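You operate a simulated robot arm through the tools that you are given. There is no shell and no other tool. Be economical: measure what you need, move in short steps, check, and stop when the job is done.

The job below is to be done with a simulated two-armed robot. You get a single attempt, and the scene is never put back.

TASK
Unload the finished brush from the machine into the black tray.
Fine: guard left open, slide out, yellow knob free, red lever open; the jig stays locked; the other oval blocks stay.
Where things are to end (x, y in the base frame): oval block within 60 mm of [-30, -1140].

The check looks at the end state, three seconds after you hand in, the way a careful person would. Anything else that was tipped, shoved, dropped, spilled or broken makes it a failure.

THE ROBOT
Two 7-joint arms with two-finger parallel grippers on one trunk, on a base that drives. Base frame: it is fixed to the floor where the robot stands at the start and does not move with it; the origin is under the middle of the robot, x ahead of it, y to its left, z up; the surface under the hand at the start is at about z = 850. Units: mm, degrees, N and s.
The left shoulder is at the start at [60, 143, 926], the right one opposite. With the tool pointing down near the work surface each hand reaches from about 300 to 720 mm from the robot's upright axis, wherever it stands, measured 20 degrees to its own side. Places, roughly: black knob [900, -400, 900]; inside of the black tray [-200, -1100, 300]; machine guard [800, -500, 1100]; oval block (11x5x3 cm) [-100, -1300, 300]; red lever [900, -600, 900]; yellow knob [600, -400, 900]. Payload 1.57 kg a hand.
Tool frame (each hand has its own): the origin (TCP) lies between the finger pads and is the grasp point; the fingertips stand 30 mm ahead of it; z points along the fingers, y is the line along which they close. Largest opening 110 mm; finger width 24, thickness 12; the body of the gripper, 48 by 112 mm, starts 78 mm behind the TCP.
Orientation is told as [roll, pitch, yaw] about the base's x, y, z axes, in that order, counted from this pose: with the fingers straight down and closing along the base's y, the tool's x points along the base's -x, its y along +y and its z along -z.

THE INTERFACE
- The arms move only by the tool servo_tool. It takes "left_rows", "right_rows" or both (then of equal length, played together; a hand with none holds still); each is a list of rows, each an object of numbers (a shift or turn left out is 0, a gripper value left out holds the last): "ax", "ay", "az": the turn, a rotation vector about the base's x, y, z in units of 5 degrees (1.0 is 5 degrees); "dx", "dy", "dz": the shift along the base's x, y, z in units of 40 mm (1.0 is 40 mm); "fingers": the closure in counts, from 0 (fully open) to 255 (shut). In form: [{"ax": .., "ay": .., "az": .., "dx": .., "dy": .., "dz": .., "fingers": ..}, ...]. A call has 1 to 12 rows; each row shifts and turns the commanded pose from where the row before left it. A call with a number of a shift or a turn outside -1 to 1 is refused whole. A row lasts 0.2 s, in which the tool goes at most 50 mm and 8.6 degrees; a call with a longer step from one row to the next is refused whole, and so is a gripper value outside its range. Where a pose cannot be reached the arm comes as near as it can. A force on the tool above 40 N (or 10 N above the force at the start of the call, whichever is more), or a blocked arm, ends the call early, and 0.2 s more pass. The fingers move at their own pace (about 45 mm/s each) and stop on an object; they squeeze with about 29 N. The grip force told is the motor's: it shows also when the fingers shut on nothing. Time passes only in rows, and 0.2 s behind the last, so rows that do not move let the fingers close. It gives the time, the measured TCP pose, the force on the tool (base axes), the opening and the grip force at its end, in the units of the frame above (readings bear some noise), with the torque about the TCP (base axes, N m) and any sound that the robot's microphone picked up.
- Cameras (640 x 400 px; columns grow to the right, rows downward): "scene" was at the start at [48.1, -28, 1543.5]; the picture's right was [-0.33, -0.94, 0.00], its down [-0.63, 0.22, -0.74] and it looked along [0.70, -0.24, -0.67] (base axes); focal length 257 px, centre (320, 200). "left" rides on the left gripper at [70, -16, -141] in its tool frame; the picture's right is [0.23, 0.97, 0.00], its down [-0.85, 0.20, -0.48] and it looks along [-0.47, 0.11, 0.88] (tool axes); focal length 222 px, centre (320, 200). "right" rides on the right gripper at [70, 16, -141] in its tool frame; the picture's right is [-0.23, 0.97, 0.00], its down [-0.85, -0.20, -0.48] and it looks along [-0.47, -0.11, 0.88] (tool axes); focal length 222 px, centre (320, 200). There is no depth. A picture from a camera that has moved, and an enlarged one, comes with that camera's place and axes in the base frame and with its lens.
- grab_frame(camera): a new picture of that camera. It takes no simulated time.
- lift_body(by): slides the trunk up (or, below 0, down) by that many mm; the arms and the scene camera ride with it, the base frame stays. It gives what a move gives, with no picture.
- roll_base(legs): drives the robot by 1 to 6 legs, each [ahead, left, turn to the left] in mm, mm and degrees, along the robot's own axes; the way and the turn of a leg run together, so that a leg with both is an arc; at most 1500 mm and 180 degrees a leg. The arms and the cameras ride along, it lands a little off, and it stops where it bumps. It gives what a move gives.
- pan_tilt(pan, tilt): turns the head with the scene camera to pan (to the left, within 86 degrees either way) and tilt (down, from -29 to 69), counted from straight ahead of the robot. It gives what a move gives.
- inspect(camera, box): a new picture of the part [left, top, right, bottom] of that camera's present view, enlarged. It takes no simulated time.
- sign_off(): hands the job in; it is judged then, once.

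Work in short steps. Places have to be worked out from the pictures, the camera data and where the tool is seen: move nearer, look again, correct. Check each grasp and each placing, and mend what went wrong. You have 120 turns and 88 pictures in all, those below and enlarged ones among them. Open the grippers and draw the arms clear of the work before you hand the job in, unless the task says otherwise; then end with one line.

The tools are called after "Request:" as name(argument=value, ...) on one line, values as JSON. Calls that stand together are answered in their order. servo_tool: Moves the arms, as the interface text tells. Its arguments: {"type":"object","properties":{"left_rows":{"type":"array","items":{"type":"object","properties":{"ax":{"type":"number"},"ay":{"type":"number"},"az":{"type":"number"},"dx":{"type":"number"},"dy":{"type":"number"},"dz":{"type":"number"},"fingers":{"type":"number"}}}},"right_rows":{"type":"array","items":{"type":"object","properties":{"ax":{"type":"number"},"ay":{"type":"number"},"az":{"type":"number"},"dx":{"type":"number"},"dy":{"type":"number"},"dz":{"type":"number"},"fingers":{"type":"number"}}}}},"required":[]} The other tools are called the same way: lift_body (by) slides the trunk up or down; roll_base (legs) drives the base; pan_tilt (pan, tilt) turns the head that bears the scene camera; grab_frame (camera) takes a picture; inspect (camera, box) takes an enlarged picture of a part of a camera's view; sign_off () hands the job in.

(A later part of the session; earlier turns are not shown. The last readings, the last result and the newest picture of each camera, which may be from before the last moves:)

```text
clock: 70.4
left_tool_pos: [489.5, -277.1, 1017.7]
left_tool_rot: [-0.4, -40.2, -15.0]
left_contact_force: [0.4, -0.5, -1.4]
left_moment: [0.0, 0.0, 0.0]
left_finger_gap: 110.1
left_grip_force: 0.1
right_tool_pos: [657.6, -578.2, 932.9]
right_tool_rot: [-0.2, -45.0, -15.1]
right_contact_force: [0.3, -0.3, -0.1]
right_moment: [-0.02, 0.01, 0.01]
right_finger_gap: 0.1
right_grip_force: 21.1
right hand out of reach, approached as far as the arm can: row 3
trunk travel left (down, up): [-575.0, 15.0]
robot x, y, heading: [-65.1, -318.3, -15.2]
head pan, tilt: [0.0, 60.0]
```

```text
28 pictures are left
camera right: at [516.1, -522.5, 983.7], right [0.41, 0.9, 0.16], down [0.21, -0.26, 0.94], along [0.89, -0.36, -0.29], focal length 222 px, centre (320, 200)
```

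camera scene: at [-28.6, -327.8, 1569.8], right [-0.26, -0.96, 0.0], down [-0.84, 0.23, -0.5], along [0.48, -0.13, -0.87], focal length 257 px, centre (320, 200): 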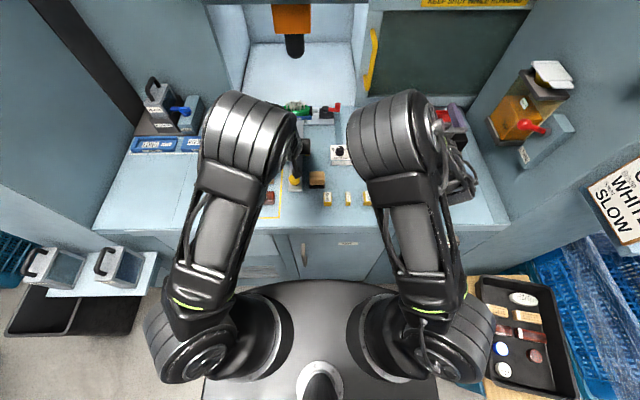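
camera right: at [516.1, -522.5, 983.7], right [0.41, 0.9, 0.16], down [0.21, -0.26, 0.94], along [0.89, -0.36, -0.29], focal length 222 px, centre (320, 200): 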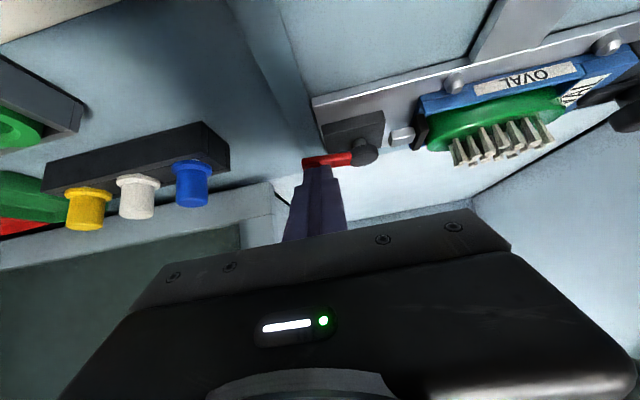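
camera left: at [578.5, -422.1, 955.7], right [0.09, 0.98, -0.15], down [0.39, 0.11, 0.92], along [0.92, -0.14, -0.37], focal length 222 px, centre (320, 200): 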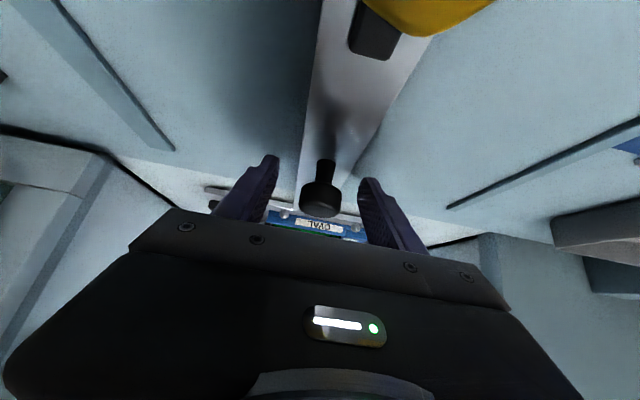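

The right arm is at its reach limit here, and the brush also needs to be nearer for a vertical grasp. There is ~80 mm clearance to the depth box, so I retract the right hand and take the slide pull again with the left.

Request:
servo_tool(right_rows=[{"dx": -0.4, "dy": 0.1, "dz": 0.5}, {"dx": -0.5, "dy": 0, "dz": 0.5}, {"dx": -0.5, "dy": -0.3, "dz": 0.5}, {"dx": -0.5, "dy": -0.5}, {"dx": -0.5, "dy": -0.5}, {"dx": -0.5, "dy": -0.5}, {}, {}, {}], left_rows=[{"dx": -0.16, "dy": -0.6, "fingers": 60}, {"dx": -0.16, "dy": -0.6, "dz": -0.4}, {"dx": -0.16, "dy": -0.6, "dz": -0.4}, {"dx": -0.16, "dy": -0.6, "dz": -0.4}, {"dx": 0.31, "dy": -0.084, "dz": -0.38}, {"dx": 0.31, "dy": -0.084, "dz": -0.38}, {"dx": 0.31, "dy": -0.084, "dz": -0.38}, {"dx": 0.31, "dy": -0.084, "dz": -0.38}, {"dx": 0.31, "dy": -0.084, "dz": -0.38}])

Request:
grab_frame(camera="left")

```text
clock: 72.4
left_tool_pos: [527.1, -388.8, 892.9]
left_tool_rot: [-0.5, -40.3, -14.9]
left_contact_force: [0.2, 0.8, 0.1]
left_moment: [-0.01, -0.02, -0.01]
left_finger_gap: 84.1
left_grip_force: 0.2
right_tool_pos: [541.2, -646.3, 990.7]
right_tool_rot: [-0.1, -44.7, -15.1]
right_contact_force: [-0.3, -0.4, 0.5]
right_moment: [-0.01, 0.0, 0.0]
right_finger_gap: 0.0
right_grip_force: 21.1
trunk travel left (down, up): [-575.0, 15.0]
robot x, y, heading: [-63.1, -318.7, -15.3]
head pan, tilt: [0.0, 60.0]
```

```text
27 pictures are left
camera left: at [386.0, -368.3, 956.6], right [0.09, 0.98, -0.15], down [0.39, 0.11, 0.92], along [0.92, -0.14, -0.37], focal length 222 px, centre (320, 200)
```

left: 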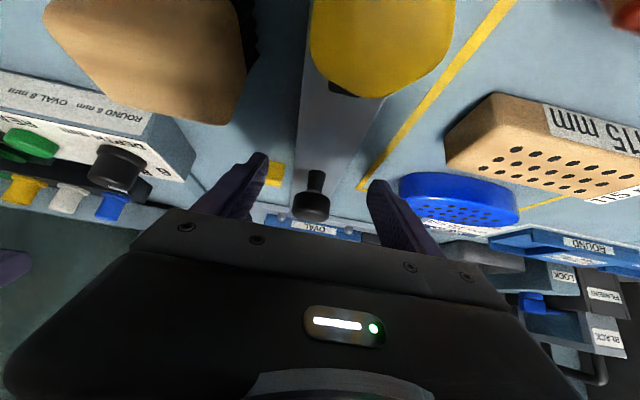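

Pull knob is between the fingers. Close and pull ~70 mm further in small steps.

Request:
servo_tool(left_rows=[{"fingers": 255}, {}, {}, {}, {}, {"dx": -0.24, "dy": 0.065}, {"dx": -0.24, "dy": 0.065}, {"dx": -0.24, "dy": 0.065}, {"dx": -0.24, "dy": 0.065}, {"dx": -0.24, "dy": 0.065}, {"dx": -0.24, "dy": 0.065}])

Request:
inspect(camera="scene", box=[220, 80, 380, 190])

```text
clock: 74.8
left_tool_pos: [468.9, -374.2, 892.8]
left_tool_rot: [-0.4, -40.2, -15.1]
left_contact_force: [-0.2, -0.2, 0.3]
left_moment: [0.01, 0.01, 0.01]
left_finger_gap: 0.0
left_grip_force: 21.5
right_tool_pos: [539.1, -646.3, 992.2]
right_tool_rot: [-0.1, -45.0, -15.2]
right_contact_force: [0.4, -0.2, 0.4]
right_moment: [-0.01, 0.02, -0.02]
right_finger_gap: 0.1
right_grip_force: 21.1
trunk travel left (down, up): [-575.0, 15.0]
robot x, y, heading: [-63.4, -317.7, -15.3]
head pan, tilt: [0.0, 60.0]
```

```text
3.64 times, centred on (300, 135) of scene
camera zoom: at [-29.6, -327.4, 1570.0], right [-0.26, -0.96, 0.0], down [-0.84, 0.23, -0.5], along [0.48, -0.13, -0.87], focal length 934 px, centre (393, 436)
```

zoom: 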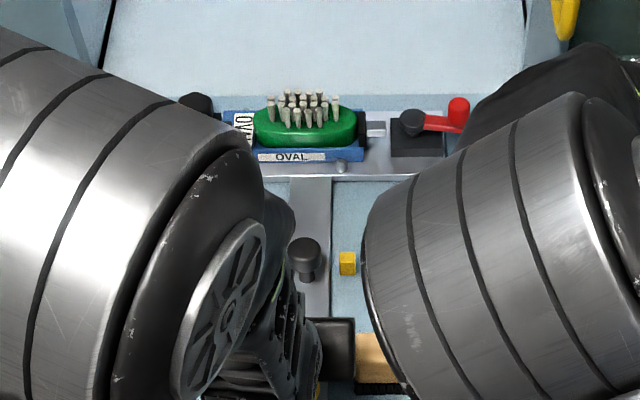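

The fingers closed past the knob – the slide sits ~25 mm further back (pull knob at ≈[552, -401]). I open, go forward deeper onto it, and grip again.

Request:
servo_tool(left_rows=[{"fingers": 60}, {}, {}, {}, {"dx": 0.46, "dy": -0.142, "dz": -0.02}, {"dx": 0.46, "dy": -0.142, "dz": -0.02}, {"dx": 0.46, "dy": -0.142, "dz": -0.02}, {"dx": 0.46, "dy": -0.142, "dz": -0.02}, {"dx": 0.46, "dy": -0.142, "dz": -0.02}])

Request:
grab_frame(camera="left")

```text
clock: 76.9
left_tool_pos: [548.8, -400.6, 891.2]
left_tool_rot: [-0.2, -39.6, -15.5]
left_contact_force: [-31.4, 13.2, 31.1]
left_moment: [-1.27, 0.29, -1.16]
left_finger_gap: 81.4
left_grip_force: 0.0
right_tool_pos: [534.5, -644.7, 995.4]
right_tool_rot: [0.0, -45.1, -15.0]
right_contact_force: [0.8, -0.2, 0.2]
right_moment: [-0.01, 0.01, 0.01]
right_finger_gap: 0.3
right_grip_force: 20.8
trunk travel left (down, up): [-575.0, 15.0]
robot x, y, heading: [-63.8, -313.2, -15.3]
head pan, tilt: [0.0, 60.0]
stopped in row 9 (left hand): the force on the tool passed its limit at 53 N (the readings are from after the stop); the commanded pose is now the measured one
```

```text
25 pictures are left
camera left: at [408.8, -378.3, 955.4], right [0.09, 0.98, -0.15], down [0.4, 0.1, 0.91], along [0.91, -0.14, -0.38], focal length 222 px, centre (320, 200)
```

left: 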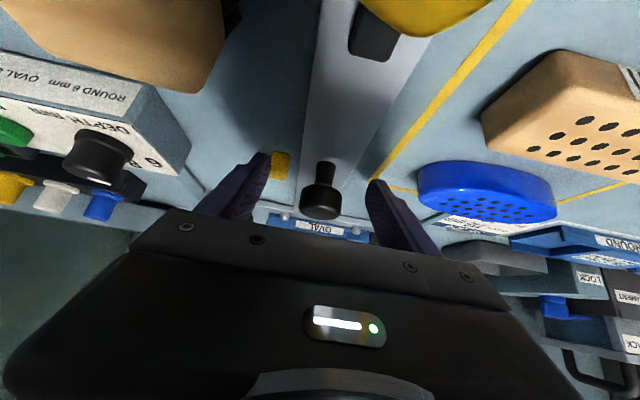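

The right finger touched the fixed peg, but the knob is centred between fingers. I back off 3 mm, close and check the grip.

Request:
servo_tool(left_rows=[{"dx": -0.07, "dy": 0.019, "dz": 0.02}, {"fingers": 255}, {}, {}, {}, {}])

```text
clock: 78.3
left_tool_pos: [547.3, -403.6, 890.7]
left_tool_rot: [-0.1, -39.7, -15.7]
left_contact_force: [-25.9, -10.1, 37.8]
left_moment: [-1.34, -0.29, -1.34]
left_finger_gap: 55.3
left_grip_force: 28.6
right_tool_pos: [535.2, -646.9, 994.8]
right_tool_rot: [0.2, -45.2, -15.2]
right_contact_force: [-0.6, 0.1, -0.4]
right_moment: [0.0, 0.0, 0.03]
right_finger_gap: 0.3
right_grip_force: 21.2
trunk travel left (down, up): [-575.0, 15.0]
robot x, y, heading: [-63.6, -314.6, -15.3]
head pan, tilt: [0.0, 60.0]
```

Still jammed on the peg. Open, back off and up, then narrow the fingers.

Request:
servo_tool(left_rows=[{"fingers": 60}, {}, {"dx": -0.25, "dy": 0.07, "dz": 0.3}, {"dx": -0.25, "dy": 0.07, "dz": 0.3}, {"dx": -0.2, "dy": 0.05, "dz": 0.1, "fingers": 145}, {}, {}])

Request:
grab_frame(camera="left")

Request:
inspect(camera="scene", box=[240, 90, 360, 190])

```text
clock: 79.9
left_tool_pos: [523.0, -393.8, 913.6]
left_tool_rot: [-0.1, -39.2, -15.4]
left_contact_force: [-1.0, -0.4, 1.0]
left_moment: [0.01, 0.01, -0.02]
left_finger_gap: 47.6
left_grip_force: 0.0
right_tool_pos: [539.5, -645.6, 991.6]
right_tool_rot: [-0.1, -44.9, -15.2]
right_contact_force: [-0.8, 0.1, 0.1]
right_moment: [0.02, 0.02, 0.01]
right_finger_gap: 0.0
right_grip_force: 21.3
trunk travel left (down, up): [-575.0, 15.0]
robot x, y, heading: [-66.8, -314.7, -15.3]
head pan, tilt: [0.0, 60.0]
```

```text
24 pictures are left
camera left: at [382.4, -371.2, 979.5], right [0.09, 0.99, -0.15], down [0.4, 0.1, 0.91], along [0.91, -0.14, -0.39], focal length 222 px, centre (320, 200)
```

left: 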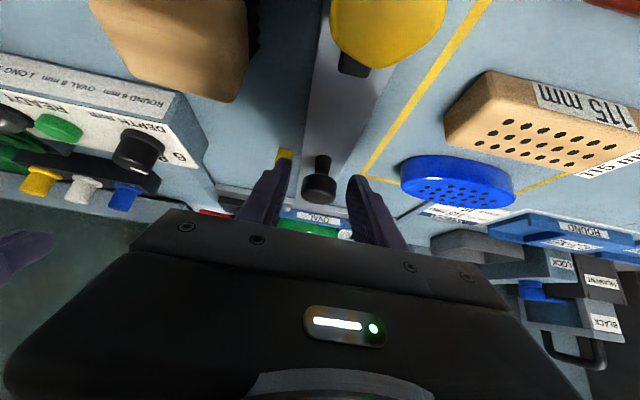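

```text
4.00 times, centred on (300, 140) of scene
camera zoom: at [-30.6, -327.2, 1570.0], right [-0.26, -0.96, 0.0], down [-0.84, 0.23, -0.5], along [0.48, -0.13, -0.87], focal length 1028 px, centre (400, 440)
```

zoom: 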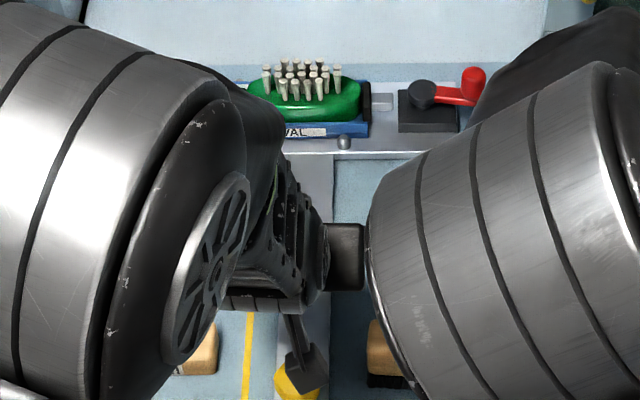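

Knob at f≈627, l≈-245; the peg limits me to f≈628. I go in 18 mm, down 21, and close.

Request:
servo_tool(left_rows=[{"dx": 0.217, "dy": -0.058, "dz": -0.27}, {"dx": 0.217, "dy": -0.058, "dz": -0.27}, {"fingers": 255}, {}, {}, {}])

```text
clock: 81.3
left_tool_pos: [541.7, -395.8, 892.2]
left_tool_rot: [-0.3, -39.3, -15.2]
left_contact_force: [4.6, 15.7, 7.9]
left_moment: [0.23, -0.4, 0.45]
left_finger_gap: 30.6
left_grip_force: 39.2
right_tool_pos: [539.4, -644.5, 991.5]
right_tool_rot: [0.0, -44.9, -15.0]
right_contact_force: [-0.4, -0.1, 0.2]
right_moment: [0.01, 0.0, -0.03]
right_finger_gap: 0.0
right_grip_force: 21.3
trunk travel left (down, up): [-575.0, 15.0]
robot x, y, heading: [-63.8, -317.3, -14.9]
head pan, tilt: [0.0, 60.0]
```

Gripped (30.6 mm). Pull ~95 mm in 12 mm steps, stopping on resistance.

Request:
servo_tool(left_rows=[{"dx": -0.29, "dy": 0.078}, {"dx": -0.29, "dy": 0.078}, {"dx": -0.29, "dy": 0.078}, {"dx": -0.29, "dy": 0.078}, {"dx": -0.29, "dy": 0.078}, {"dx": -0.29, "dy": 0.078}, {"dx": -0.29, "dy": 0.078}])

Request:
inspect(camera="scene", box=[220, 80, 400, 200])

```text
clock: 82.9
left_tool_pos: [458.0, -373.5, 891.3]
left_tool_rot: [-0.1, -39.0, -15.5]
left_contact_force: [-3.9, 5.0, -16.4]
left_moment: [-0.09, 0.46, 0.18]
left_finger_gap: 30.7
left_grip_force: 39.3
right_tool_pos: [539.2, -647.4, 990.7]
right_tool_rot: [-0.1, -44.9, -15.1]
right_contact_force: [0.3, 0.4, -0.4]
right_moment: [-0.01, 0.02, 0.02]
right_finger_gap: 0.0
right_grip_force: 21.1
trunk travel left (down, up): [-575.0, 15.0]
robot x, y, heading: [-64.1, -318.4, -15.0]
head pan, tilt: [0.0, 60.0]
```

```text
3.33 times, centred on (310, 140) of scene
camera zoom: at [-30.0, -326.7, 1569.8], right [-0.26, -0.96, 0.0], down [-0.84, 0.23, -0.5], along [0.48, -0.13, -0.87], focal length 856 px, centre (353, 400)
```

zoom: 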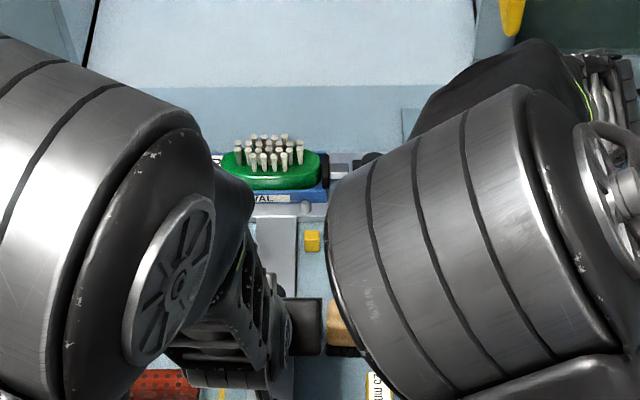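

Slide is now ~270 mm out, close to the peg/box, so that's enough. I keep the left hand holding the slide and bring the right hand to the red lever (now ≈ f 726, l -392).

Request:
servo_tool(right_rows=[{"dx": 0.082, "dy": 0.46, "dz": -0.195, "fingers": 172}, {"dx": 0.082, "dy": 0.46, "dz": -0.195}, {"dx": 0.082, "dy": 0.46, "dz": -0.195}, {"dx": 0.082, "dy": 0.46, "dz": -0.195}, {"dx": 0.082, "dy": 0.46, "dz": -0.195}])

Request:
grab_frame(camera="right")

```text
clock: 83.7
left_tool_pos: [459.3, -374.9, 893.2]
left_tool_rot: [-0.3, -38.7, -15.5]
left_contact_force: [-5.9, -7.3, -14.8]
left_moment: [-0.04, 0.27, -0.16]
left_finger_gap: 30.7
left_grip_force: 39.9
right_tool_pos: [547.0, -602.6, 973.0]
right_tool_rot: [0.7, -45.1, -16.3]
right_contact_force: [0.6, 0.0, 0.3]
right_moment: [-0.01, 0.02, 0.0]
right_finger_gap: 35.5
right_grip_force: 0.0
trunk travel left (down, up): [-575.0, 15.0]
robot x, y, heading: [-66.9, -318.8, -15.5]
head pan, tilt: [0.0, 60.0]
stopped in row 3 (left hand): the force on the tool passed its limit at 46 N (the readings are from after the stop); the commanded pose is now the measured one
```

```text
21 pictures are left
camera right: at [405.9, -546.2, 1024.7], right [0.42, 0.89, 0.17], down [0.2, -0.27, 0.94], along [0.89, -0.36, -0.29], focal length 222 px, centre (320, 200)
```

right: 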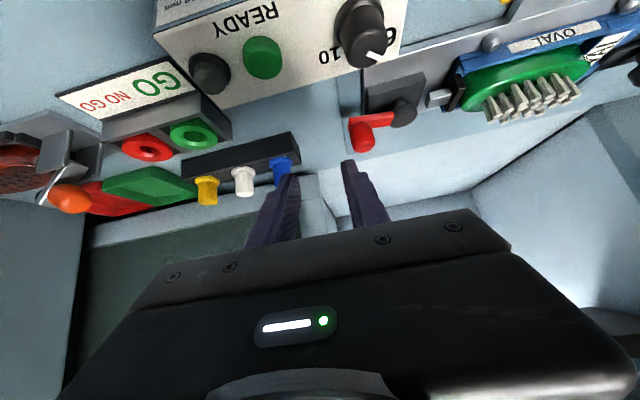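

The arms touched (right elbow on left wrist). I release the slide with the left hand and withdraw it to the left before going on.

Request:
servo_tool(left_rows=[{"fingers": 60}, {}, {}, {"dx": -0.31, "dy": 0.084, "dz": 0.38}, {"dx": -0.31, "dy": 0.084, "dz": 0.38}, {"dx": -0.31, "dy": 0.084, "dz": 0.38}, {"dx": 0.1, "dy": 0.7, "dz": 0.4}, {"dx": 0.1, "dy": 0.7, "dz": 0.4}, {"dx": 0.1, "dy": 0.7, "dz": 0.4}, {"dx": 0.1, "dy": 0.7, "dz": 0.4}, {"dx": 0.1, "dy": 0.7}])

Request:
inspect(camera="scene", box=[220, 80, 400, 200])

```text
clock: 86.1
left_tool_pos: [441.0, -221.7, 1001.4]
left_tool_rot: [-0.3, -38.9, -15.3]
left_contact_force: [-0.6, -0.3, -0.8]
left_moment: [-0.02, -0.01, 0.01]
left_finger_gap: 84.2
left_grip_force: 0.0
right_tool_pos: [547.1, -603.6, 974.7]
right_tool_rot: [0.6, -45.1, -16.4]
right_contact_force: [1.0, 0.2, -0.1]
right_moment: [0.01, -0.06, -0.07]
right_finger_gap: 35.7
right_grip_force: 0.1
trunk travel left (down, up): [-575.0, 15.0]
robot x, y, heading: [-65.4, -320.3, -15.1]
head pan, tilt: [0.0, 60.0]
```

```text
3.33 times, centred on (310, 140) of scene
camera zoom: at [-30.4, -326.5, 1569.9], right [-0.26, -0.96, 0.0], down [-0.84, 0.23, -0.5], along [0.48, -0.13, -0.87], focal length 856 px, centre (353, 400)
```

zoom: 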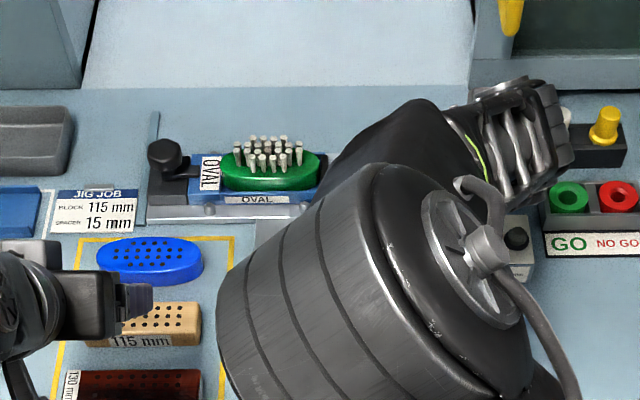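

Slide stayed out. Red knob at ≈[602, -570, 908]. I line the right hand up and check.

Request:
servo_tool(right_rows=[{"dx": 0.148, "dy": 0.357, "dz": -0.237}, {"dx": 0.148, "dy": 0.357, "dz": -0.237}, {"dx": 0.148, "dy": 0.357, "dz": -0.237}])

Request:
grab_frame(camera="right")

```text
clock: 86.9
left_tool_pos: [440.7, -220.8, 1001.7]
left_tool_rot: [-0.3, -39.0, -15.3]
left_contact_force: [-0.1, -0.3, 0.0]
left_moment: [0.0, 0.02, -0.03]
left_finger_gap: 84.5
left_grip_force: 0.1
right_tool_pos: [564.3, -558.3, 945.4]
right_tool_rot: [0.6, -45.2, -16.5]
right_contact_force: [0.8, 0.3, 0.5]
right_moment: [-0.01, 0.02, -0.02]
right_finger_gap: 35.6
right_grip_force: 0.1
trunk travel left (down, up): [-575.0, 15.0]
robot x, y, heading: [-64.3, -317.7, -15.1]
head pan, tilt: [0.0, 60.0]
```

```text
19 pictures are left
camera right: at [424.3, -501.9, 996.5], right [0.42, 0.89, 0.17], down [0.2, -0.27, 0.94], along [0.89, -0.36, -0.29], focal length 222 px, centre (320, 200)
```

right: 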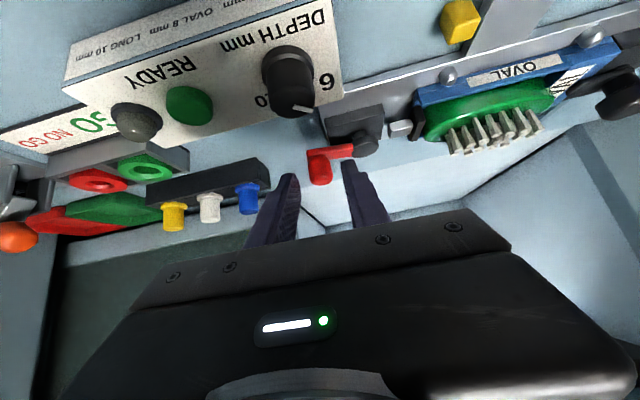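

Centred. Knob at [608, -571, 906]; I advance 34 mm and down 14 mm (staying above the lever arm), and close.

Request:
servo_tool(right_rows=[{"dx": 0.275, "dy": -0.074, "dz": -0.11}, {"dx": 0.275, "dy": -0.074, "dz": -0.11}, {"dx": 0.275, "dy": -0.074, "dz": -0.11}, {"fingers": 255}, {}, {}])

```text
clock: 88.3
left_tool_pos: [439.9, -222.2, 1001.1]
left_tool_rot: [-0.3, -39.0, -15.4]
left_contact_force: [-0.2, 0.4, -0.4]
left_moment: [0.0, 0.01, -0.01]
left_finger_gap: 84.4
left_grip_force: 0.0
right_tool_pos: [597.3, -569.7, 933.8]
right_tool_rot: [0.7, -45.0, -16.3]
right_contact_force: [-0.2, -2.7, -0.9]
right_moment: [-0.12, -0.08, -0.13]
right_finger_gap: 22.0
right_grip_force: 32.1
trunk travel left (down, up): [-575.0, 15.0]
robot x, y, heading: [-62.9, -319.1, -15.4]
head pan, tilt: [0.0, 60.0]
```

Red knob gripped (22 mm). I try swinging it toward the robot (slide should stop on the peg if the lever doesn't turn).

Request:
servo_tool(right_rows=[{"dx": -0.16, "dy": 0.05}, {"dx": -0.16, "dy": 0.06}, {"dx": -0.16, "dy": 0.08}])

Request:
grab_frame(camera="right")

```text
clock: 89.1
left_tool_pos: [441.8, -220.9, 1002.2]
left_tool_rot: [-0.3, -38.9, -15.3]
left_contact_force: [0.3, 0.0, -0.4]
left_moment: [0.04, -0.02, -0.04]
left_finger_gap: 84.5
left_grip_force: 0.1
right_tool_pos: [580.5, -558.4, 933.2]
right_tool_rot: [0.9, -45.1, -16.2]
right_contact_force: [9.3, 1.4, 0.1]
right_moment: [0.09, 0.07, -0.26]
right_finger_gap: 21.4
right_grip_force: 34.3
trunk travel left (down, up): [-575.0, 15.0]
robot x, y, heading: [-67.3, -317.4, -15.4]
head pan, tilt: [0.0, 60.0]
```

```text
18 pictures are left
camera right: at [439.9, -503.1, 983.5], right [0.42, 0.89, 0.17], down [0.2, -0.27, 0.94], along [0.89, -0.36, -0.29], focal length 222 px, centre (320, 200)
```

right: 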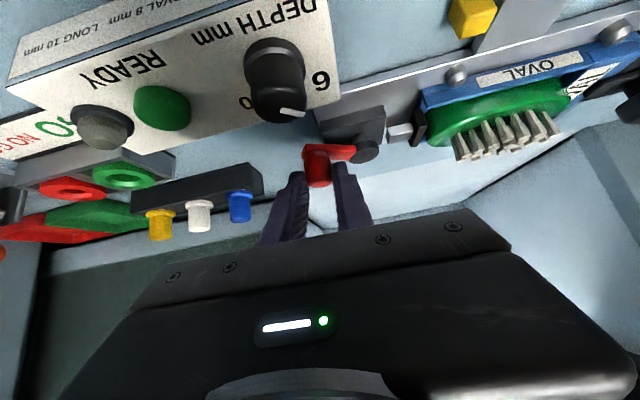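

The lever turns toward the robot around a fixed pivot. I follow its arc on to about 90°.

Request:
servo_tool(right_rows=[{"dx": -0.11, "dy": 0.1}, {"dx": -0.11, "dy": 0.1}, {"dx": -0.08, "dy": 0.14}, {"dx": -0.08, "dy": 0.14}, {"dx": -0.04, "dy": 0.15}, {"dx": -0.04, "dy": 0.15}, {"dx": 0, "dy": 0.15}, {"dx": 0, "dy": 0.15}])

Request:
grab_frame(camera="right")

```text
clock: 90.9
left_tool_pos: [439.8, -221.6, 1003.0]
left_tool_rot: [-0.4, -39.0, -15.4]
left_contact_force: [0.3, 0.0, 0.4]
left_moment: [-0.01, 0.05, 0.02]
left_finger_gap: 84.0
left_grip_force: 0.1
right_tool_pos: [558.8, -520.5, 931.7]
right_tool_rot: [0.5, -45.2, -16.5]
right_contact_force: [-2.9, -6.0, 11.3]
right_moment: [-0.18, -0.02, -0.33]
right_finger_gap: 20.6
right_grip_force: 33.9
trunk travel left (down, up): [-575.0, 15.0]
robot x, y, heading: [-66.2, -318.0, -15.2]
head pan, tilt: [0.0, 60.0]
```

```text
17 pictures are left
camera right: at [418.5, -463.4, 983.0], right [0.42, 0.89, 0.17], down [0.2, -0.27, 0.94], along [0.88, -0.37, -0.29], focal length 222 px, centre (320, 200)
```

right: 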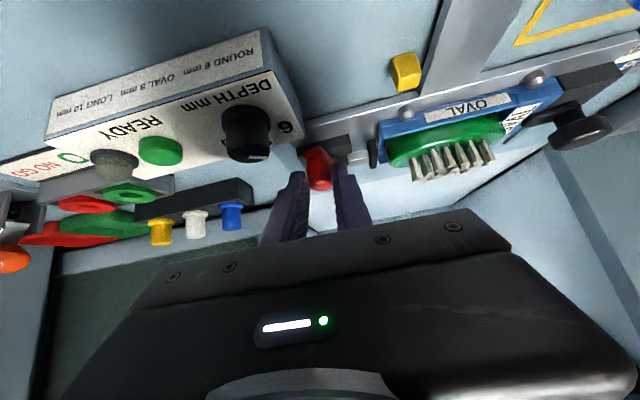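

The lever now points toward the robot and the pad looks backed off the brush. I release and retract, then look.

Request:
servo_tool(right_rows=[{"fingers": 150}, {}, {"dx": -0.4, "dy": 0.1, "dz": 0.45}, {"dx": -0.4, "dy": 0.1, "dz": 0.45}, {"dx": -0.4, "dy": 0.1, "dz": 0.45}, {"dx": -0.1, "dy": 0.03, "dz": 0.4}])

Request:
inspect(camera="right", box=[280, 60, 560, 220])

```text
clock: 92.3
left_tool_pos: [440.1, -222.0, 1001.8]
left_tool_rot: [-0.3, -39.0, -15.4]
left_contact_force: [0.3, 0.5, -0.5]
left_moment: [0.02, 0.02, 0.05]
left_finger_gap: 84.3
left_grip_force: 0.0
right_tool_pos: [507.4, -504.0, 1002.4]
right_tool_rot: [0.7, -45.0, -16.4]
right_contact_force: [-0.8, 0.4, 1.1]
right_moment: [0.0, 0.03, -0.01]
right_finger_gap: 45.2
right_grip_force: 0.1
trunk travel left (down, up): [-575.0, 15.0]
robot x, y, heading: [-66.3, -319.6, -15.1]
head pan, tilt: [0.0, 60.0]
```

```text
2.29 times, centred on (420, 140) of right
camera zoom: at [367.3, -447.5, 1053.7], right [0.42, 0.89, 0.17], down [0.2, -0.27, 0.94], along [0.89, -0.36, -0.29], focal length 508 px, centre (91, 337)
```

zoom: 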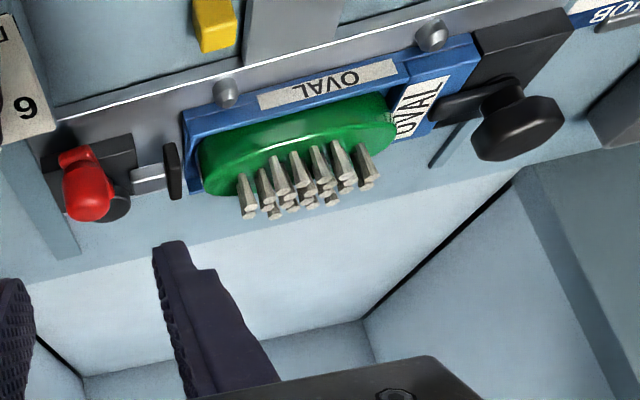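

The pad has backed off: clamp open. For a vertical grasp of the brush (≈[640, -415]) I need better reach, so I raise the right hand upright, then shift the base left and slightly ahead.

Request:
servo_tool(right_rows=[{"ax": 0.259, "ay": 0.966, "dz": 0.3, "fingers": 0}, {"ax": 0.259, "ay": 0.966, "dz": 0.3}, {"ax": 0.259, "ay": 0.966, "dz": 0.3}, {"ax": 0.259, "ay": 0.966}, {"ax": 0.259, "ay": 0.966}, {"ax": 0.259, "ay": 0.966}, {"ax": 0.259, "ay": 0.966}, {"ax": 0.259, "ay": 0.966}, {"ax": 0.259, "ay": 0.966}, {"az": 1}, {"az": 1}, {"az": 1}])

Request:
roll_base(legs=[[0, 235, 0], [20, 0, 0]])

Request:
servo_tool(right_rows=[{"az": 1}, {"az": 1}, {"az": 1}, {"az": 1}, {"az": 1}, {"az": 1}, {"az": 1}, {"az": 1}, {"az": 1}, {"az": 1}, {"az": 1}, {"az": 1}])

Request:
grab_frame(camera="scene")

```text
clock: 94.9
left_tool_pos: [438.9, -221.7, 1001.4]
left_tool_rot: [-0.4, -39.0, -15.4]
left_contact_force: [0.4, -0.5, -0.7]
left_moment: [0.02, 0.0, 0.04]
left_finger_gap: 84.1
left_grip_force: 0.0
right_tool_pos: [507.7, -504.5, 1037.8]
right_tool_rot: [-0.4, -0.2, -0.9]
right_contact_force: [-0.2, -0.5, -0.3]
right_moment: [-0.01, -0.01, 0.01]
right_finger_gap: 110.2
right_grip_force: 0.0
trunk travel left (down, up): [-575.0, 15.0]
robot x, y, heading: [-64.2, -318.3, -15.3]
head pan, tilt: [0.0, 60.0]
```

```text
clock: 97.0
left_tool_pos: [520.4, -9.5, 1001.4]
left_tool_rot: [-0.3, -38.9, -15.2]
left_contact_force: [0.8, 0.5, 0.6]
left_moment: [0.01, 0.03, 0.01]
left_finger_gap: 84.1
left_grip_force: 0.1
right_tool_pos: [587.5, -293.2, 1037.9]
right_tool_rot: [-0.3, -0.1, -1.0]
right_contact_force: [0.3, 0.2, -0.9]
right_moment: [0.0, 0.02, -0.02]
right_finger_gap: 109.7
right_grip_force: 0.2
trunk travel left (down, up): [-575.0, 15.0]
robot x, y, heading: [13.0, -104.6, -15.3]
head pan, tilt: [0.0, 60.0]
```

```text
clock: 99.6
left_tool_pos: [518.0, -10.4, 1000.3]
left_tool_rot: [-0.3, -39.0, -15.4]
left_contact_force: [0.4, 0.3, 0.5]
left_moment: [0.02, -0.03, 0.02]
left_finger_gap: 84.2
left_grip_force: 0.0
right_tool_pos: [587.5, -291.6, 1037.5]
right_tool_rot: [-0.4, -0.2, 59.2]
right_contact_force: [-0.3, 0.0, 0.7]
right_moment: [0.0, 0.0, 0.01]
right_finger_gap: 110.0
right_grip_force: 0.1
trunk travel left (down, up): [-575.0, 15.0]
robot x, y, heading: [14.3, -106.8, -15.1]
head pan, tilt: [0.0, 60.0]
```

```text
15 pictures are left
camera scene: at [47.6, -115.8, 1570.0], right [-0.26, -0.96, 0.0], down [-0.84, 0.23, -0.5], along [0.48, -0.13, -0.87], focal length 257 px, centre (320, 200)
```

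scene: 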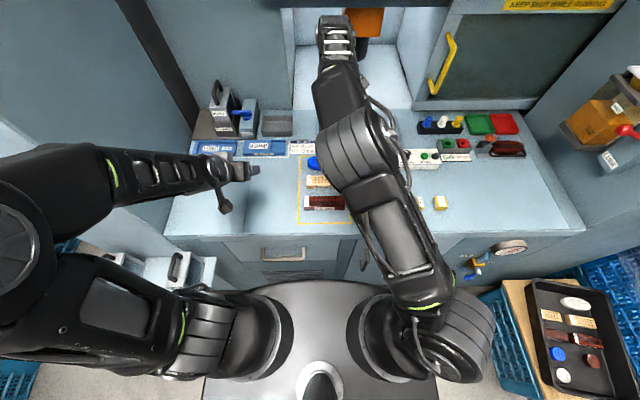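

Tray is in view at right. I finish the yaw and move the right hand over the brush at a safe height.

Request:
servo_tool(right_rows=[{"az": 1, "dx": 0.33, "dy": -0.77}, {"az": 1, "dx": 0.33, "dy": -0.77}, {"az": 1, "dx": 0.33, "dy": -0.77}, {"az": 0.16, "dx": 0.33, "dy": -0.77}, {"dz": -0.6}, {"dz": -0.6}])

Request:
grab_frame(camera="right")

```text
clock: 101.0
left_tool_pos: [518.8, -10.6, 1002.5]
left_tool_rot: [-0.4, -39.0, -15.4]
left_contact_force: [-0.9, 0.3, -0.9]
left_moment: [0.01, 0.02, 0.01]
left_finger_gap: 84.1
left_grip_force: 0.2
right_tool_pos: [560.6, -382.1, 977.7]
right_tool_rot: [-0.4, -0.1, 74.9]
right_contact_force: [-0.2, 0.2, 0.3]
right_moment: [0.01, 0.01, 0.04]
right_finger_gap: 110.1
right_grip_force: 0.0
right hand out of reach, approached as far as the arm can: row 1, 2, 3, 4
trunk travel left (down, up): [-575.0, 15.0]
robot x, y, heading: [12.2, -106.2, -15.3]
head pan, tilt: [0.0, 60.0]
```

```text
14 pictures are left
camera right: at [525.4, -443.7, 1118.9], right [-0.88, 0.47, -0.01], down [0.41, 0.77, 0.48], along [0.23, 0.42, -0.88], focal length 222 px, centre (320, 200)
```

right: 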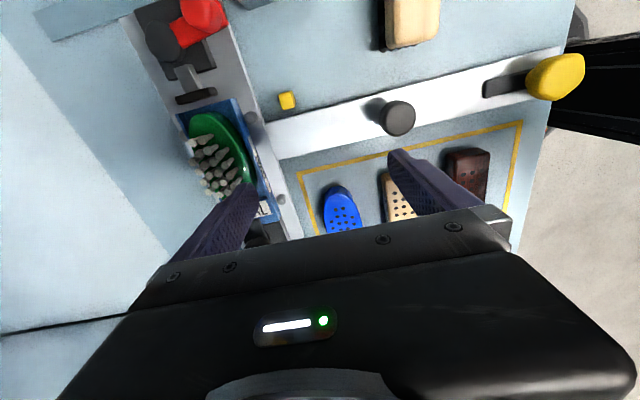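

Out of reach here (f≈640). Turning the base ~13° left brings the right shoulder ~30 mm forward; I do that with the hand held high.

Request:
roll_base(legs=[[0, 0, 13]])

Request:
lift_body(by=14)

```text
clock: 102.2
left_tool_pos: [484.8, 100.4, 1002.4]
left_tool_rot: [-0.4, -39.0, -2.3]
left_contact_force: [0.8, 0.1, 0.1]
left_moment: [-0.03, 0.03, 0.0]
left_finger_gap: 84.2
left_grip_force: 0.2
right_tool_pos: [608.6, -251.0, 978.7]
right_tool_rot: [-0.4, -0.1, 87.8]
right_contact_force: [0.7, 0.5, -0.6]
right_moment: [-0.03, 0.01, -0.01]
right_finger_gap: 109.8
right_grip_force: 0.1
trunk travel left (down, up): [-575.0, 15.0]
robot x, y, heading: [11.3, -106.8, -2.4]
head pan, tilt: [0.0, 60.0]
```

```text
clock: 102.8
left_tool_pos: [484.7, 100.3, 1014.6]
left_tool_rot: [-0.3, -39.1, -2.5]
left_contact_force: [0.3, -1.2, 0.4]
left_moment: [-0.03, -0.03, 0.01]
left_finger_gap: 84.2
left_grip_force: 0.0
right_tool_pos: [609.5, -252.3, 992.0]
right_tool_rot: [-0.4, -0.1, 87.9]
right_contact_force: [0.8, 0.4, -0.3]
right_moment: [0.01, -0.01, -0.01]
right_finger_gap: 110.1
right_grip_force: 0.1
trunk travel left (down, up): [-589.0, 1.0]
robot x, y, heading: [15.1, -102.3, -2.3]
head pan, tilt: [0.0, 60.0]
```

Now move the right hand over the brush at z≈975, restoring the yaw.

Request:
servo_tool(right_rows=[{"az": -0.52, "dx": 0.155, "dy": -0.83, "dz": -0.085}, {"az": -0.52, "dx": 0.155, "dy": -0.83, "dz": -0.085}, {"az": -0.52, "dx": 0.155, "dy": -0.83, "dz": -0.085}, {"az": -0.52, "dx": 0.155, "dy": -0.83, "dz": -0.085}, {"az": -0.52, "dx": 0.155, "dy": -0.83, "dz": -0.085}])

Request:
grab_frame(camera="right")

```text
clock: 104.0
left_tool_pos: [484.7, 100.2, 1016.1]
left_tool_rot: [-0.3, -39.0, -2.4]
left_contact_force: [-0.1, -0.4, 0.5]
left_moment: [0.0, 0.03, 0.0]
left_finger_gap: 84.1
left_grip_force: 0.1
right_tool_pos: [553.9, -354.4, 994.3]
right_tool_rot: [-0.6, -0.2, 75.0]
right_contact_force: [0.0, -0.3, -0.2]
right_moment: [-0.03, 0.0, 0.0]
right_finger_gap: 109.9
right_grip_force: 0.1
right hand out of reach, approached as far as the arm can: row 1, 2, 3, 4, 5
trunk travel left (down, up): [-589.0, 1.0]
robot x, y, heading: [16.8, -109.2, -2.1]
head pan, tilt: [0.0, 60.0]
```

```text
13 pictures are left
camera right: at [517.9, -416.2, 1136.4], right [-0.88, 0.47, -0.01], down [0.41, 0.77, 0.48], along [0.23, 0.42, -0.88], focal length 222 px, centre (320, 200)
```

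right: 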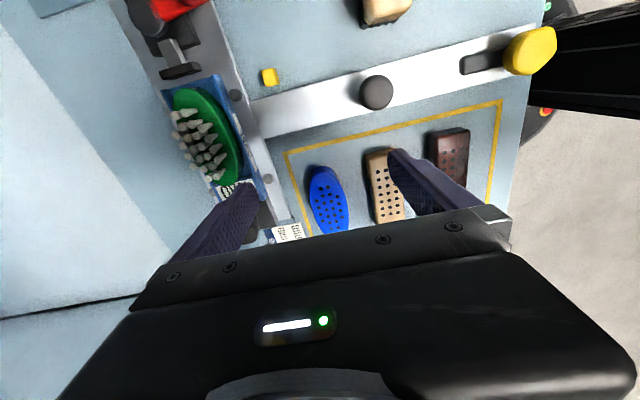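

The limit is a joint limit: reach is better on the arm's inner side. I restore the heading and shift the base right ~75 mm (and 10 ahead) so the brush lies inward of the right shoulder.

Request:
roll_base(legs=[[0, 0, -13], [0, -80, 0], [10, 0, 0]])

```text
clock: 106.2
left_tool_pos: [508.2, -88.4, 1014.8]
left_tool_rot: [-0.2, -39.0, -15.2]
left_contact_force: [0.2, 0.0, -0.1]
left_moment: [-0.01, 0.03, 0.0]
left_finger_gap: 84.1
left_grip_force: 0.2
right_tool_pos: [475.7, -544.4, 995.3]
right_tool_rot: [-0.5, -0.2, 62.3]
right_contact_force: [-0.4, 0.5, -1.1]
right_moment: [0.0, 0.0, 0.0]
right_finger_gap: 110.2
right_grip_force: 0.1
trunk travel left (down, up): [-589.0, 1.0]
robot x, y, heading: [2.0, -184.9, -15.4]
head pan, tilt: [0.0, 60.0]
```

Request:
servo_tool(right_rows=[{"az": 0.36, "dx": 0.259, "dy": 0.966, "dz": -0.09}, {"az": 0.36, "dx": 0.259, "dy": 0.966, "dz": -0.09}, {"az": 0.36, "dx": 0.259, "dy": 0.966, "dz": -0.09}, {"az": 0.36, "dx": 0.259, "dy": 0.966, "dz": -0.09}, {"az": 0.36, "dx": 0.6, "dy": -0.05, "dz": -0.09}, {"az": 0.36, "dx": 0.76, "dy": -0.2, "dz": -0.09}, {"az": 0.36, "dx": 0.76, "dy": -0.2, "dz": -0.09}, {"dx": 0.76, "dy": -0.2}])

Request:
grab_frame(camera="right")

```text
clock: 108.0
left_tool_pos: [507.5, -87.6, 1015.8]
left_tool_rot: [-0.3, -38.8, -15.3]
left_contact_force: [-0.5, -0.4, -0.3]
left_moment: [0.0, 0.02, 0.0]
left_finger_gap: 84.5
left_grip_force: 0.1
right_tool_pos: [583.2, -401.0, 974.0]
right_tool_rot: [-0.7, -0.2, 74.9]
right_contact_force: [-0.2, -0.4, -0.3]
right_moment: [0.01, 0.02, 0.0]
right_finger_gap: 110.1
right_grip_force: 0.0
right hand out of reach, approached as far as the arm can: row 7, 8
trunk travel left (down, up): [-589.0, 1.0]
robot x, y, heading: [1.5, -186.1, -15.1]
head pan, tilt: [0.0, 60.0]
```

```text
12 pictures are left
camera right: at [546.5, -462.9, 1114.9], right [-0.88, 0.47, -0.01], down [0.41, 0.77, 0.48], along [0.24, 0.42, -0.88], focal length 222 px, centre (320, 200)
```

right: 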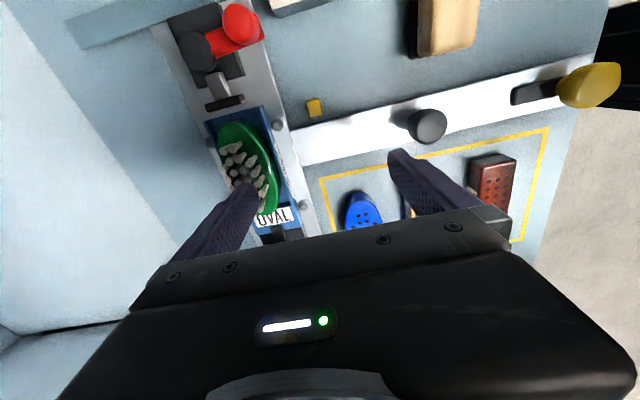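

Still 59 mm short with yaw 90° relative to the robot. The left arm earlier reached farther with ~75° relative yaw, so I reduce the yaw by 12° and try extending again.

Request:
servo_tool(right_rows=[{"az": -0.8}, {"az": -0.8}, {"az": -0.8, "dx": 0.4, "dy": -0.107}, {"dx": 0.4, "dy": -0.107}, {"dx": 0.4, "dy": -0.107}, {"dx": 0.25, "dy": -0.067}])

```text
clock: 109.5
left_tool_pos: [507.2, -88.1, 1015.1]
left_tool_rot: [-0.3, -38.9, -15.2]
left_contact_force: [-0.4, -0.1, 0.8]
left_moment: [-0.03, -0.01, 0.0]
left_finger_gap: 84.4
left_grip_force: 0.0
right_tool_pos: [583.2, -399.7, 975.6]
right_tool_rot: [-0.7, -0.1, 62.7]
right_contact_force: [0.4, -0.6, 0.5]
right_moment: [-0.02, 0.0, 0.0]
right_finger_gap: 110.1
right_grip_force: 0.0
right hand out of reach, approached as far as the arm can: row 3, 4, 5, 6
trunk travel left (down, up): [-589.0, 1.0]
robot x, y, heading: [-0.1, -185.2, -15.0]
head pan, tilt: [0.0, 60.0]
```

The right arm stays limited. The left arm proved longer reach earlier, so I retract the right hand and set the left hand upright, then shift the base right so the brush lies as it did for the left hand.

Request:
servo_tool(left_rows=[{"ax": 0.259, "ay": 0.966}, {"ax": 0.259, "ay": 0.966}, {"ax": 0.259, "ay": 0.966}, {"ax": 0.259, "ay": 0.966}, {"ax": 0.259, "ay": 0.966}, {"ax": 0.259, "ay": 0.966}, {"ax": 0.259, "ay": 0.966}, {"ax": 0.21, "ay": 0.77, "fingers": 0}, {"az": -1}, {"az": -1}, {"az": -1}, {"az": -1}], right_rows=[{"dx": -0.8, "dy": 0.2, "dz": 0.3}, {"dx": -0.8, "dy": 0.2, "dz": 0.3}, {"dx": -0.8, "dy": -0.3, "dz": 0.3}, {"dx": -0.8, "dy": -0.6}, {"dx": -0.8, "dy": -0.6}, {"dx": -0.5, "dy": -0.6}, {"dx": -0.3, "dy": -0.6}, {"dx": -0.1, "dy": -0.6}, {}, {}, {}, {}])

Request:
roll_base(legs=[[0, -142, 0]])

Request:
servo_tool(left_rows=[{"az": -1}, {"az": -1}, {"az": -1}, {"az": -1}, {"az": -1}, {"az": -1}, {"az": -1}, {"az": -1}, {"az": -1}])

```text
clock: 112.0
left_tool_pos: [507.0, -87.4, 1016.6]
left_tool_rot: [-0.4, 0.0, -35.2]
left_contact_force: [-0.2, -0.9, -0.3]
left_moment: [-0.05, -0.01, -0.02]
left_finger_gap: 109.9
left_grip_force: 0.1
right_tool_pos: [385.7, -516.9, 1013.3]
right_tool_rot: [-0.6, -0.1, 62.8]
right_contact_force: [0.6, -1.0, 0.3]
right_moment: [0.0, 0.0, 0.03]
right_finger_gap: 110.1
right_grip_force: 0.1
trunk travel left (down, up): [-589.0, 1.0]
robot x, y, heading: [1.8, -183.6, -15.2]
head pan, tilt: [0.0, 60.0]
```

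```text
clock: 113.4
left_tool_pos: [468.7, -229.8, 1015.3]
left_tool_rot: [-0.4, -0.1, -35.2]
left_contact_force: [-1.0, -0.6, -0.4]
left_moment: [0.05, -0.04, 0.0]
left_finger_gap: 109.9
left_grip_force: 0.0
right_tool_pos: [346.8, -658.8, 1013.2]
right_tool_rot: [-0.5, -0.3, 62.7]
right_contact_force: [-0.6, 0.1, -0.5]
right_moment: [0.04, -0.01, 0.04]
right_finger_gap: 109.9
right_grip_force: 0.0
trunk travel left (down, up): [-589.0, 1.0]
robot x, y, heading: [-34.9, -327.2, -15.3]
head pan, tilt: [0.0, 60.0]
```

```text
clock: 115.4
left_tool_pos: [468.8, -229.5, 1015.5]
left_tool_rot: [-0.4, -0.1, -80.3]
left_contact_force: [-0.1, 0.9, -0.6]
left_moment: [0.01, 0.0, 0.01]
left_finger_gap: 110.0
left_grip_force: 0.1
right_tool_pos: [347.5, -658.1, 1013.0]
right_tool_rot: [-0.5, -0.1, 62.6]
right_contact_force: [-1.2, 0.4, -0.1]
right_moment: [0.0, 0.01, -0.03]
right_finger_gap: 110.0
right_grip_force: 0.2
trunk travel left (down, up): [-589.0, 1.0]
robot x, y, heading: [-34.9, -325.5, -15.4]
head pan, tilt: [0.0, 60.0]
```

Request:
servo_tool(left_rows=[{"az": -0.4, "dx": 0.535, "dy": -0.583, "dz": -0.15}, {"az": -0.4, "dx": 0.535, "dy": -0.583, "dz": -0.15}, {"az": -0.4, "dx": 0.535, "dy": -0.583, "dz": -0.15}, {"az": -0.4, "dx": 0.535, "dy": -0.583, "dz": -0.15}, {"az": -0.4, "dx": 0.535, "dy": -0.583, "dz": -0.15}, {"az": -0.4, "dx": 0.535, "dy": -0.583, "dz": -0.15}, {"az": -0.4, "dx": 0.535, "dy": -0.583, "dz": -0.15}, {"az": -0.4, "dx": 0.535, "dy": -0.583}])

Request:
grab_frame(camera="left")

```text
clock: 117.2
left_tool_pos: [642.6, -415.1, 972.4]
left_tool_rot: [-0.6, 0.0, -96.3]
left_contact_force: [0.3, -0.8, 0.2]
left_moment: [-0.03, 0.05, 0.01]
left_finger_gap: 109.9
left_grip_force: 0.1
right_tool_pos: [347.9, -657.8, 1011.3]
right_tool_rot: [-0.5, -0.2, 62.8]
right_contact_force: [-0.1, -0.2, -0.5]
right_moment: [0.02, 0.01, -0.03]
right_finger_gap: 110.1
right_grip_force: 0.2
trunk travel left (down, up): [-589.0, 1.0]
robot x, y, heading: [-36.1, -326.4, -15.3]
head pan, tilt: [0.0, 60.0]
```

```text
11 pictures are left
camera left: at [638.2, -344.9, 1113.5], right [0.99, 0.12, -0.01], down [0.11, -0.87, 0.48], along [0.05, -0.47, -0.88], focal length 222 px, centre (320, 200)
```

left: 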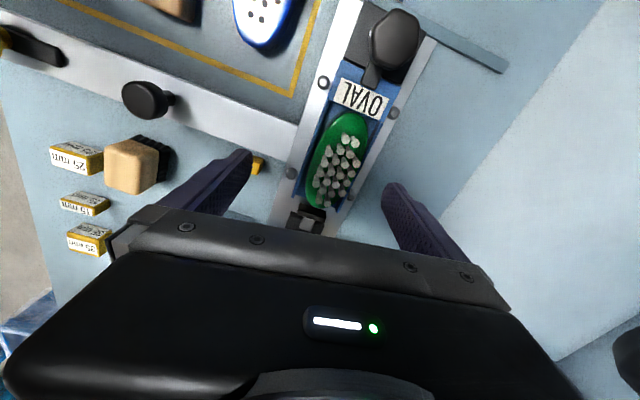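

Left hand reaches over the brush. Its centre is at ≈[660, -417]; I correct by +17 mm and -9° yaw, and descend to z≈918.

Request:
servo_tool(left_rows=[{"az": -0.9, "dx": 0.22, "dy": -0.03}, {"az": -0.9, "dx": 0.22, "dy": -0.03}, {"dz": -0.35}, {"dz": -0.35}, {"dz": -0.35}, {"dz": -0.3}])

Request:
grab_frame(camera="left")

```text
clock: 118.6
left_tool_pos: [634.8, -421.8, 930.0]
left_tool_rot: [-0.4, 0.0, -105.2]
left_contact_force: [-0.1, 0.8, -0.4]
left_moment: [-0.01, -0.03, 0.02]
left_finger_gap: 110.1
left_grip_force: 0.1
left hand out of reach, approached as far as the arm can: row 1, 2
right_tool_pos: [348.1, -657.4, 1012.3]
right_tool_rot: [-0.5, -0.1, 62.7]
right_contact_force: [0.2, 0.4, 0.4]
right_moment: [0.02, -0.01, 0.03]
right_finger_gap: 110.1
right_grip_force: 0.1
trunk travel left (down, up): [-589.0, 1.0]
robot x, y, heading: [-36.5, -325.0, -15.1]
head pan, tilt: [0.0, 60.0]
```

```text
10 pictures are left
camera left: at [639.8, -350.6, 1070.7], right [1.0, -0.04, -0.01], down [-0.03, -0.88, 0.48], along [-0.02, -0.48, -0.88], focal length 222 px, centre (320, 200)
```

left: 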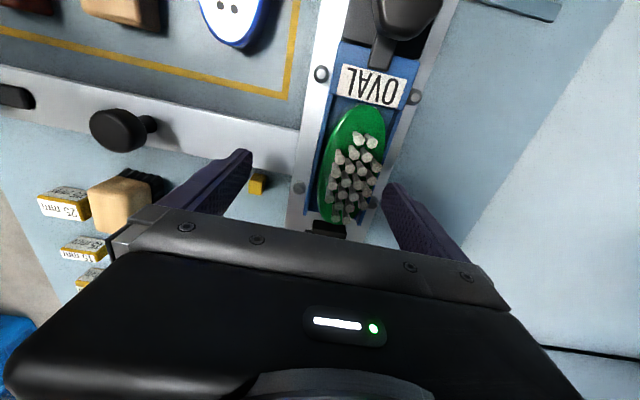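

I'm 25–28 mm short in reach. A small 8° forward tilt brings the TCP over the brush; I apply it, moving ahead, at this height (fingers already straddle the block).

Request:
servo_tool(left_rows=[{"ax": -0.207, "ay": -0.773, "az": 0.5}, {"ax": -0.207, "ay": -0.773, "az": 0.3, "dx": 0.17, "dy": 0.04}, {"dx": 0.17, "dy": 0.04}, {"dx": 0.17, "dy": 0.04}, {"dx": 0.17, "dy": 0.04, "dz": -0.15}, {"dz": -0.15}])

Request:
grab_frame(camera="left")

```text
clock: 120.0
left_tool_pos: [661.4, -415.1, 916.2]
left_tool_rot: [7.5, -0.2, -101.2]
left_contact_force: [0.5, -0.5, -0.7]
left_moment: [0.02, 0.01, -0.01]
left_finger_gap: 110.1
left_grip_force: 0.0
right_tool_pos: [348.5, -657.9, 1012.0]
right_tool_rot: [-0.4, 0.0, 62.8]
right_contact_force: [-0.5, 0.1, -0.6]
right_moment: [-0.01, 0.0, 0.01]
right_finger_gap: 110.0
right_grip_force: 0.1
trunk travel left (down, up): [-589.0, 1.0]
robot x, y, heading: [-38.0, -324.9, -15.3]
head pan, tilt: [0.0, 60.0]
```

```text
9 pictures are left
camera left: at [642.6, -340.5, 1055.4], right [0.99, 0.04, 0.13], down [-0.03, -0.86, 0.5], along [0.13, -0.5, -0.85], focal length 222 px, centre (320, 200)
```

left: 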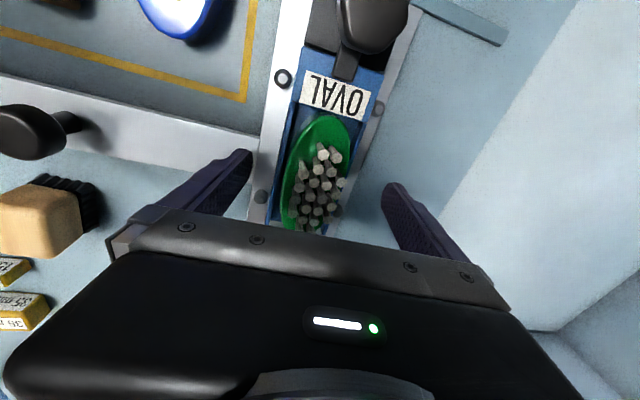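

Brush is centred between the fingers. I close here and check the gap.

Request:
servo_tool(left_rows=[{"fingers": 255, "dz": -0.05}, {}, {}, {}, {}])

Request:
grab_frame(camera="left")

```text
clock: 121.2
left_tool_pos: [660.3, -415.7, 916.7]
left_tool_rot: [7.5, -0.4, -101.2]
left_contact_force: [-4.8, 1.3, -0.5]
left_moment: [0.05, 0.26, -0.01]
left_finger_gap: 50.2
left_grip_force: 26.7
right_tool_pos: [347.1, -656.9, 1012.5]
right_tool_rot: [-0.6, -0.1, 62.7]
right_contact_force: [-0.3, -0.1, 0.2]
right_moment: [-0.01, -0.01, -0.03]
right_finger_gap: 110.2
right_grip_force: 0.1
trunk travel left (down, up): [-589.0, 1.0]
robot x, y, heading: [-34.7, -323.8, -15.3]
head pan, tilt: [0.0, 60.0]
```

```text
8 pictures are left
camera left: at [641.6, -340.2, 1053.3], right [0.99, 0.04, 0.13], down [-0.03, -0.86, 0.5], along [0.13, -0.5, -0.85], focal length 222 px, centre (320, 200)
```

left: 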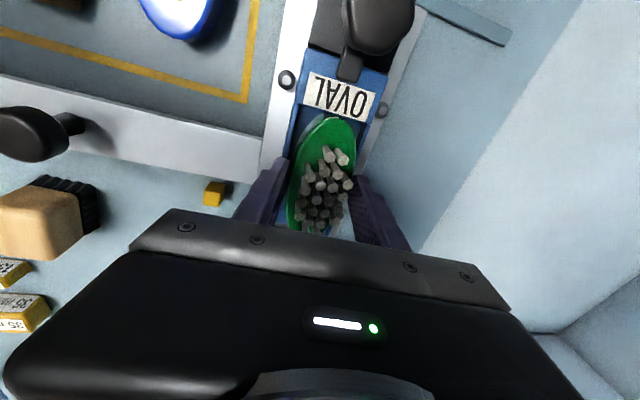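

Gripped at 50.2 mm – the block's width. I lift straight up slowly.

Request:
servo_tool(left_rows=[{}, {"dz": 0.25}, {"dz": 0.25}, {"dz": 0.4}, {"dz": 0.5}, {"dz": 0.5}, {"dx": -0.4, "dy": 0.1, "dz": 0.5}, {"dx": -0.4, "dy": 0.1, "dz": 0.4}])

Request:
grab_frame(camera="left")

```text
clock: 123.0
left_tool_pos: [627.6, -408.5, 1028.4]
left_tool_rot: [7.6, -0.2, -101.1]
left_contact_force: [-0.7, -0.7, -1.0]
left_moment: [0.01, -0.03, 0.03]
left_finger_gap: 49.7
left_grip_force: 28.7
right_tool_pos: [348.1, -658.0, 1012.9]
right_tool_rot: [-0.6, -0.1, 62.7]
right_contact_force: [0.3, 0.2, 0.2]
right_moment: [-0.02, -0.04, -0.02]
right_finger_gap: 110.1
right_grip_force: 0.1
trunk travel left (down, up): [-589.0, 1.0]
robot x, y, heading: [-38.6, -326.4, -15.2]
head pan, tilt: [0.0, 60.0]
```

```text
7 pictures are left
camera left: at [608.0, -333.7, 1166.1], right [0.99, 0.04, 0.13], down [-0.03, -0.86, 0.5], along [0.13, -0.5, -0.85], focal length 222 px, centre (320, 200)
```

left: 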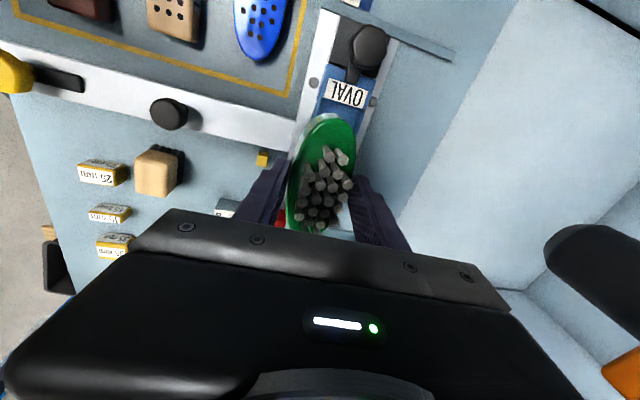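

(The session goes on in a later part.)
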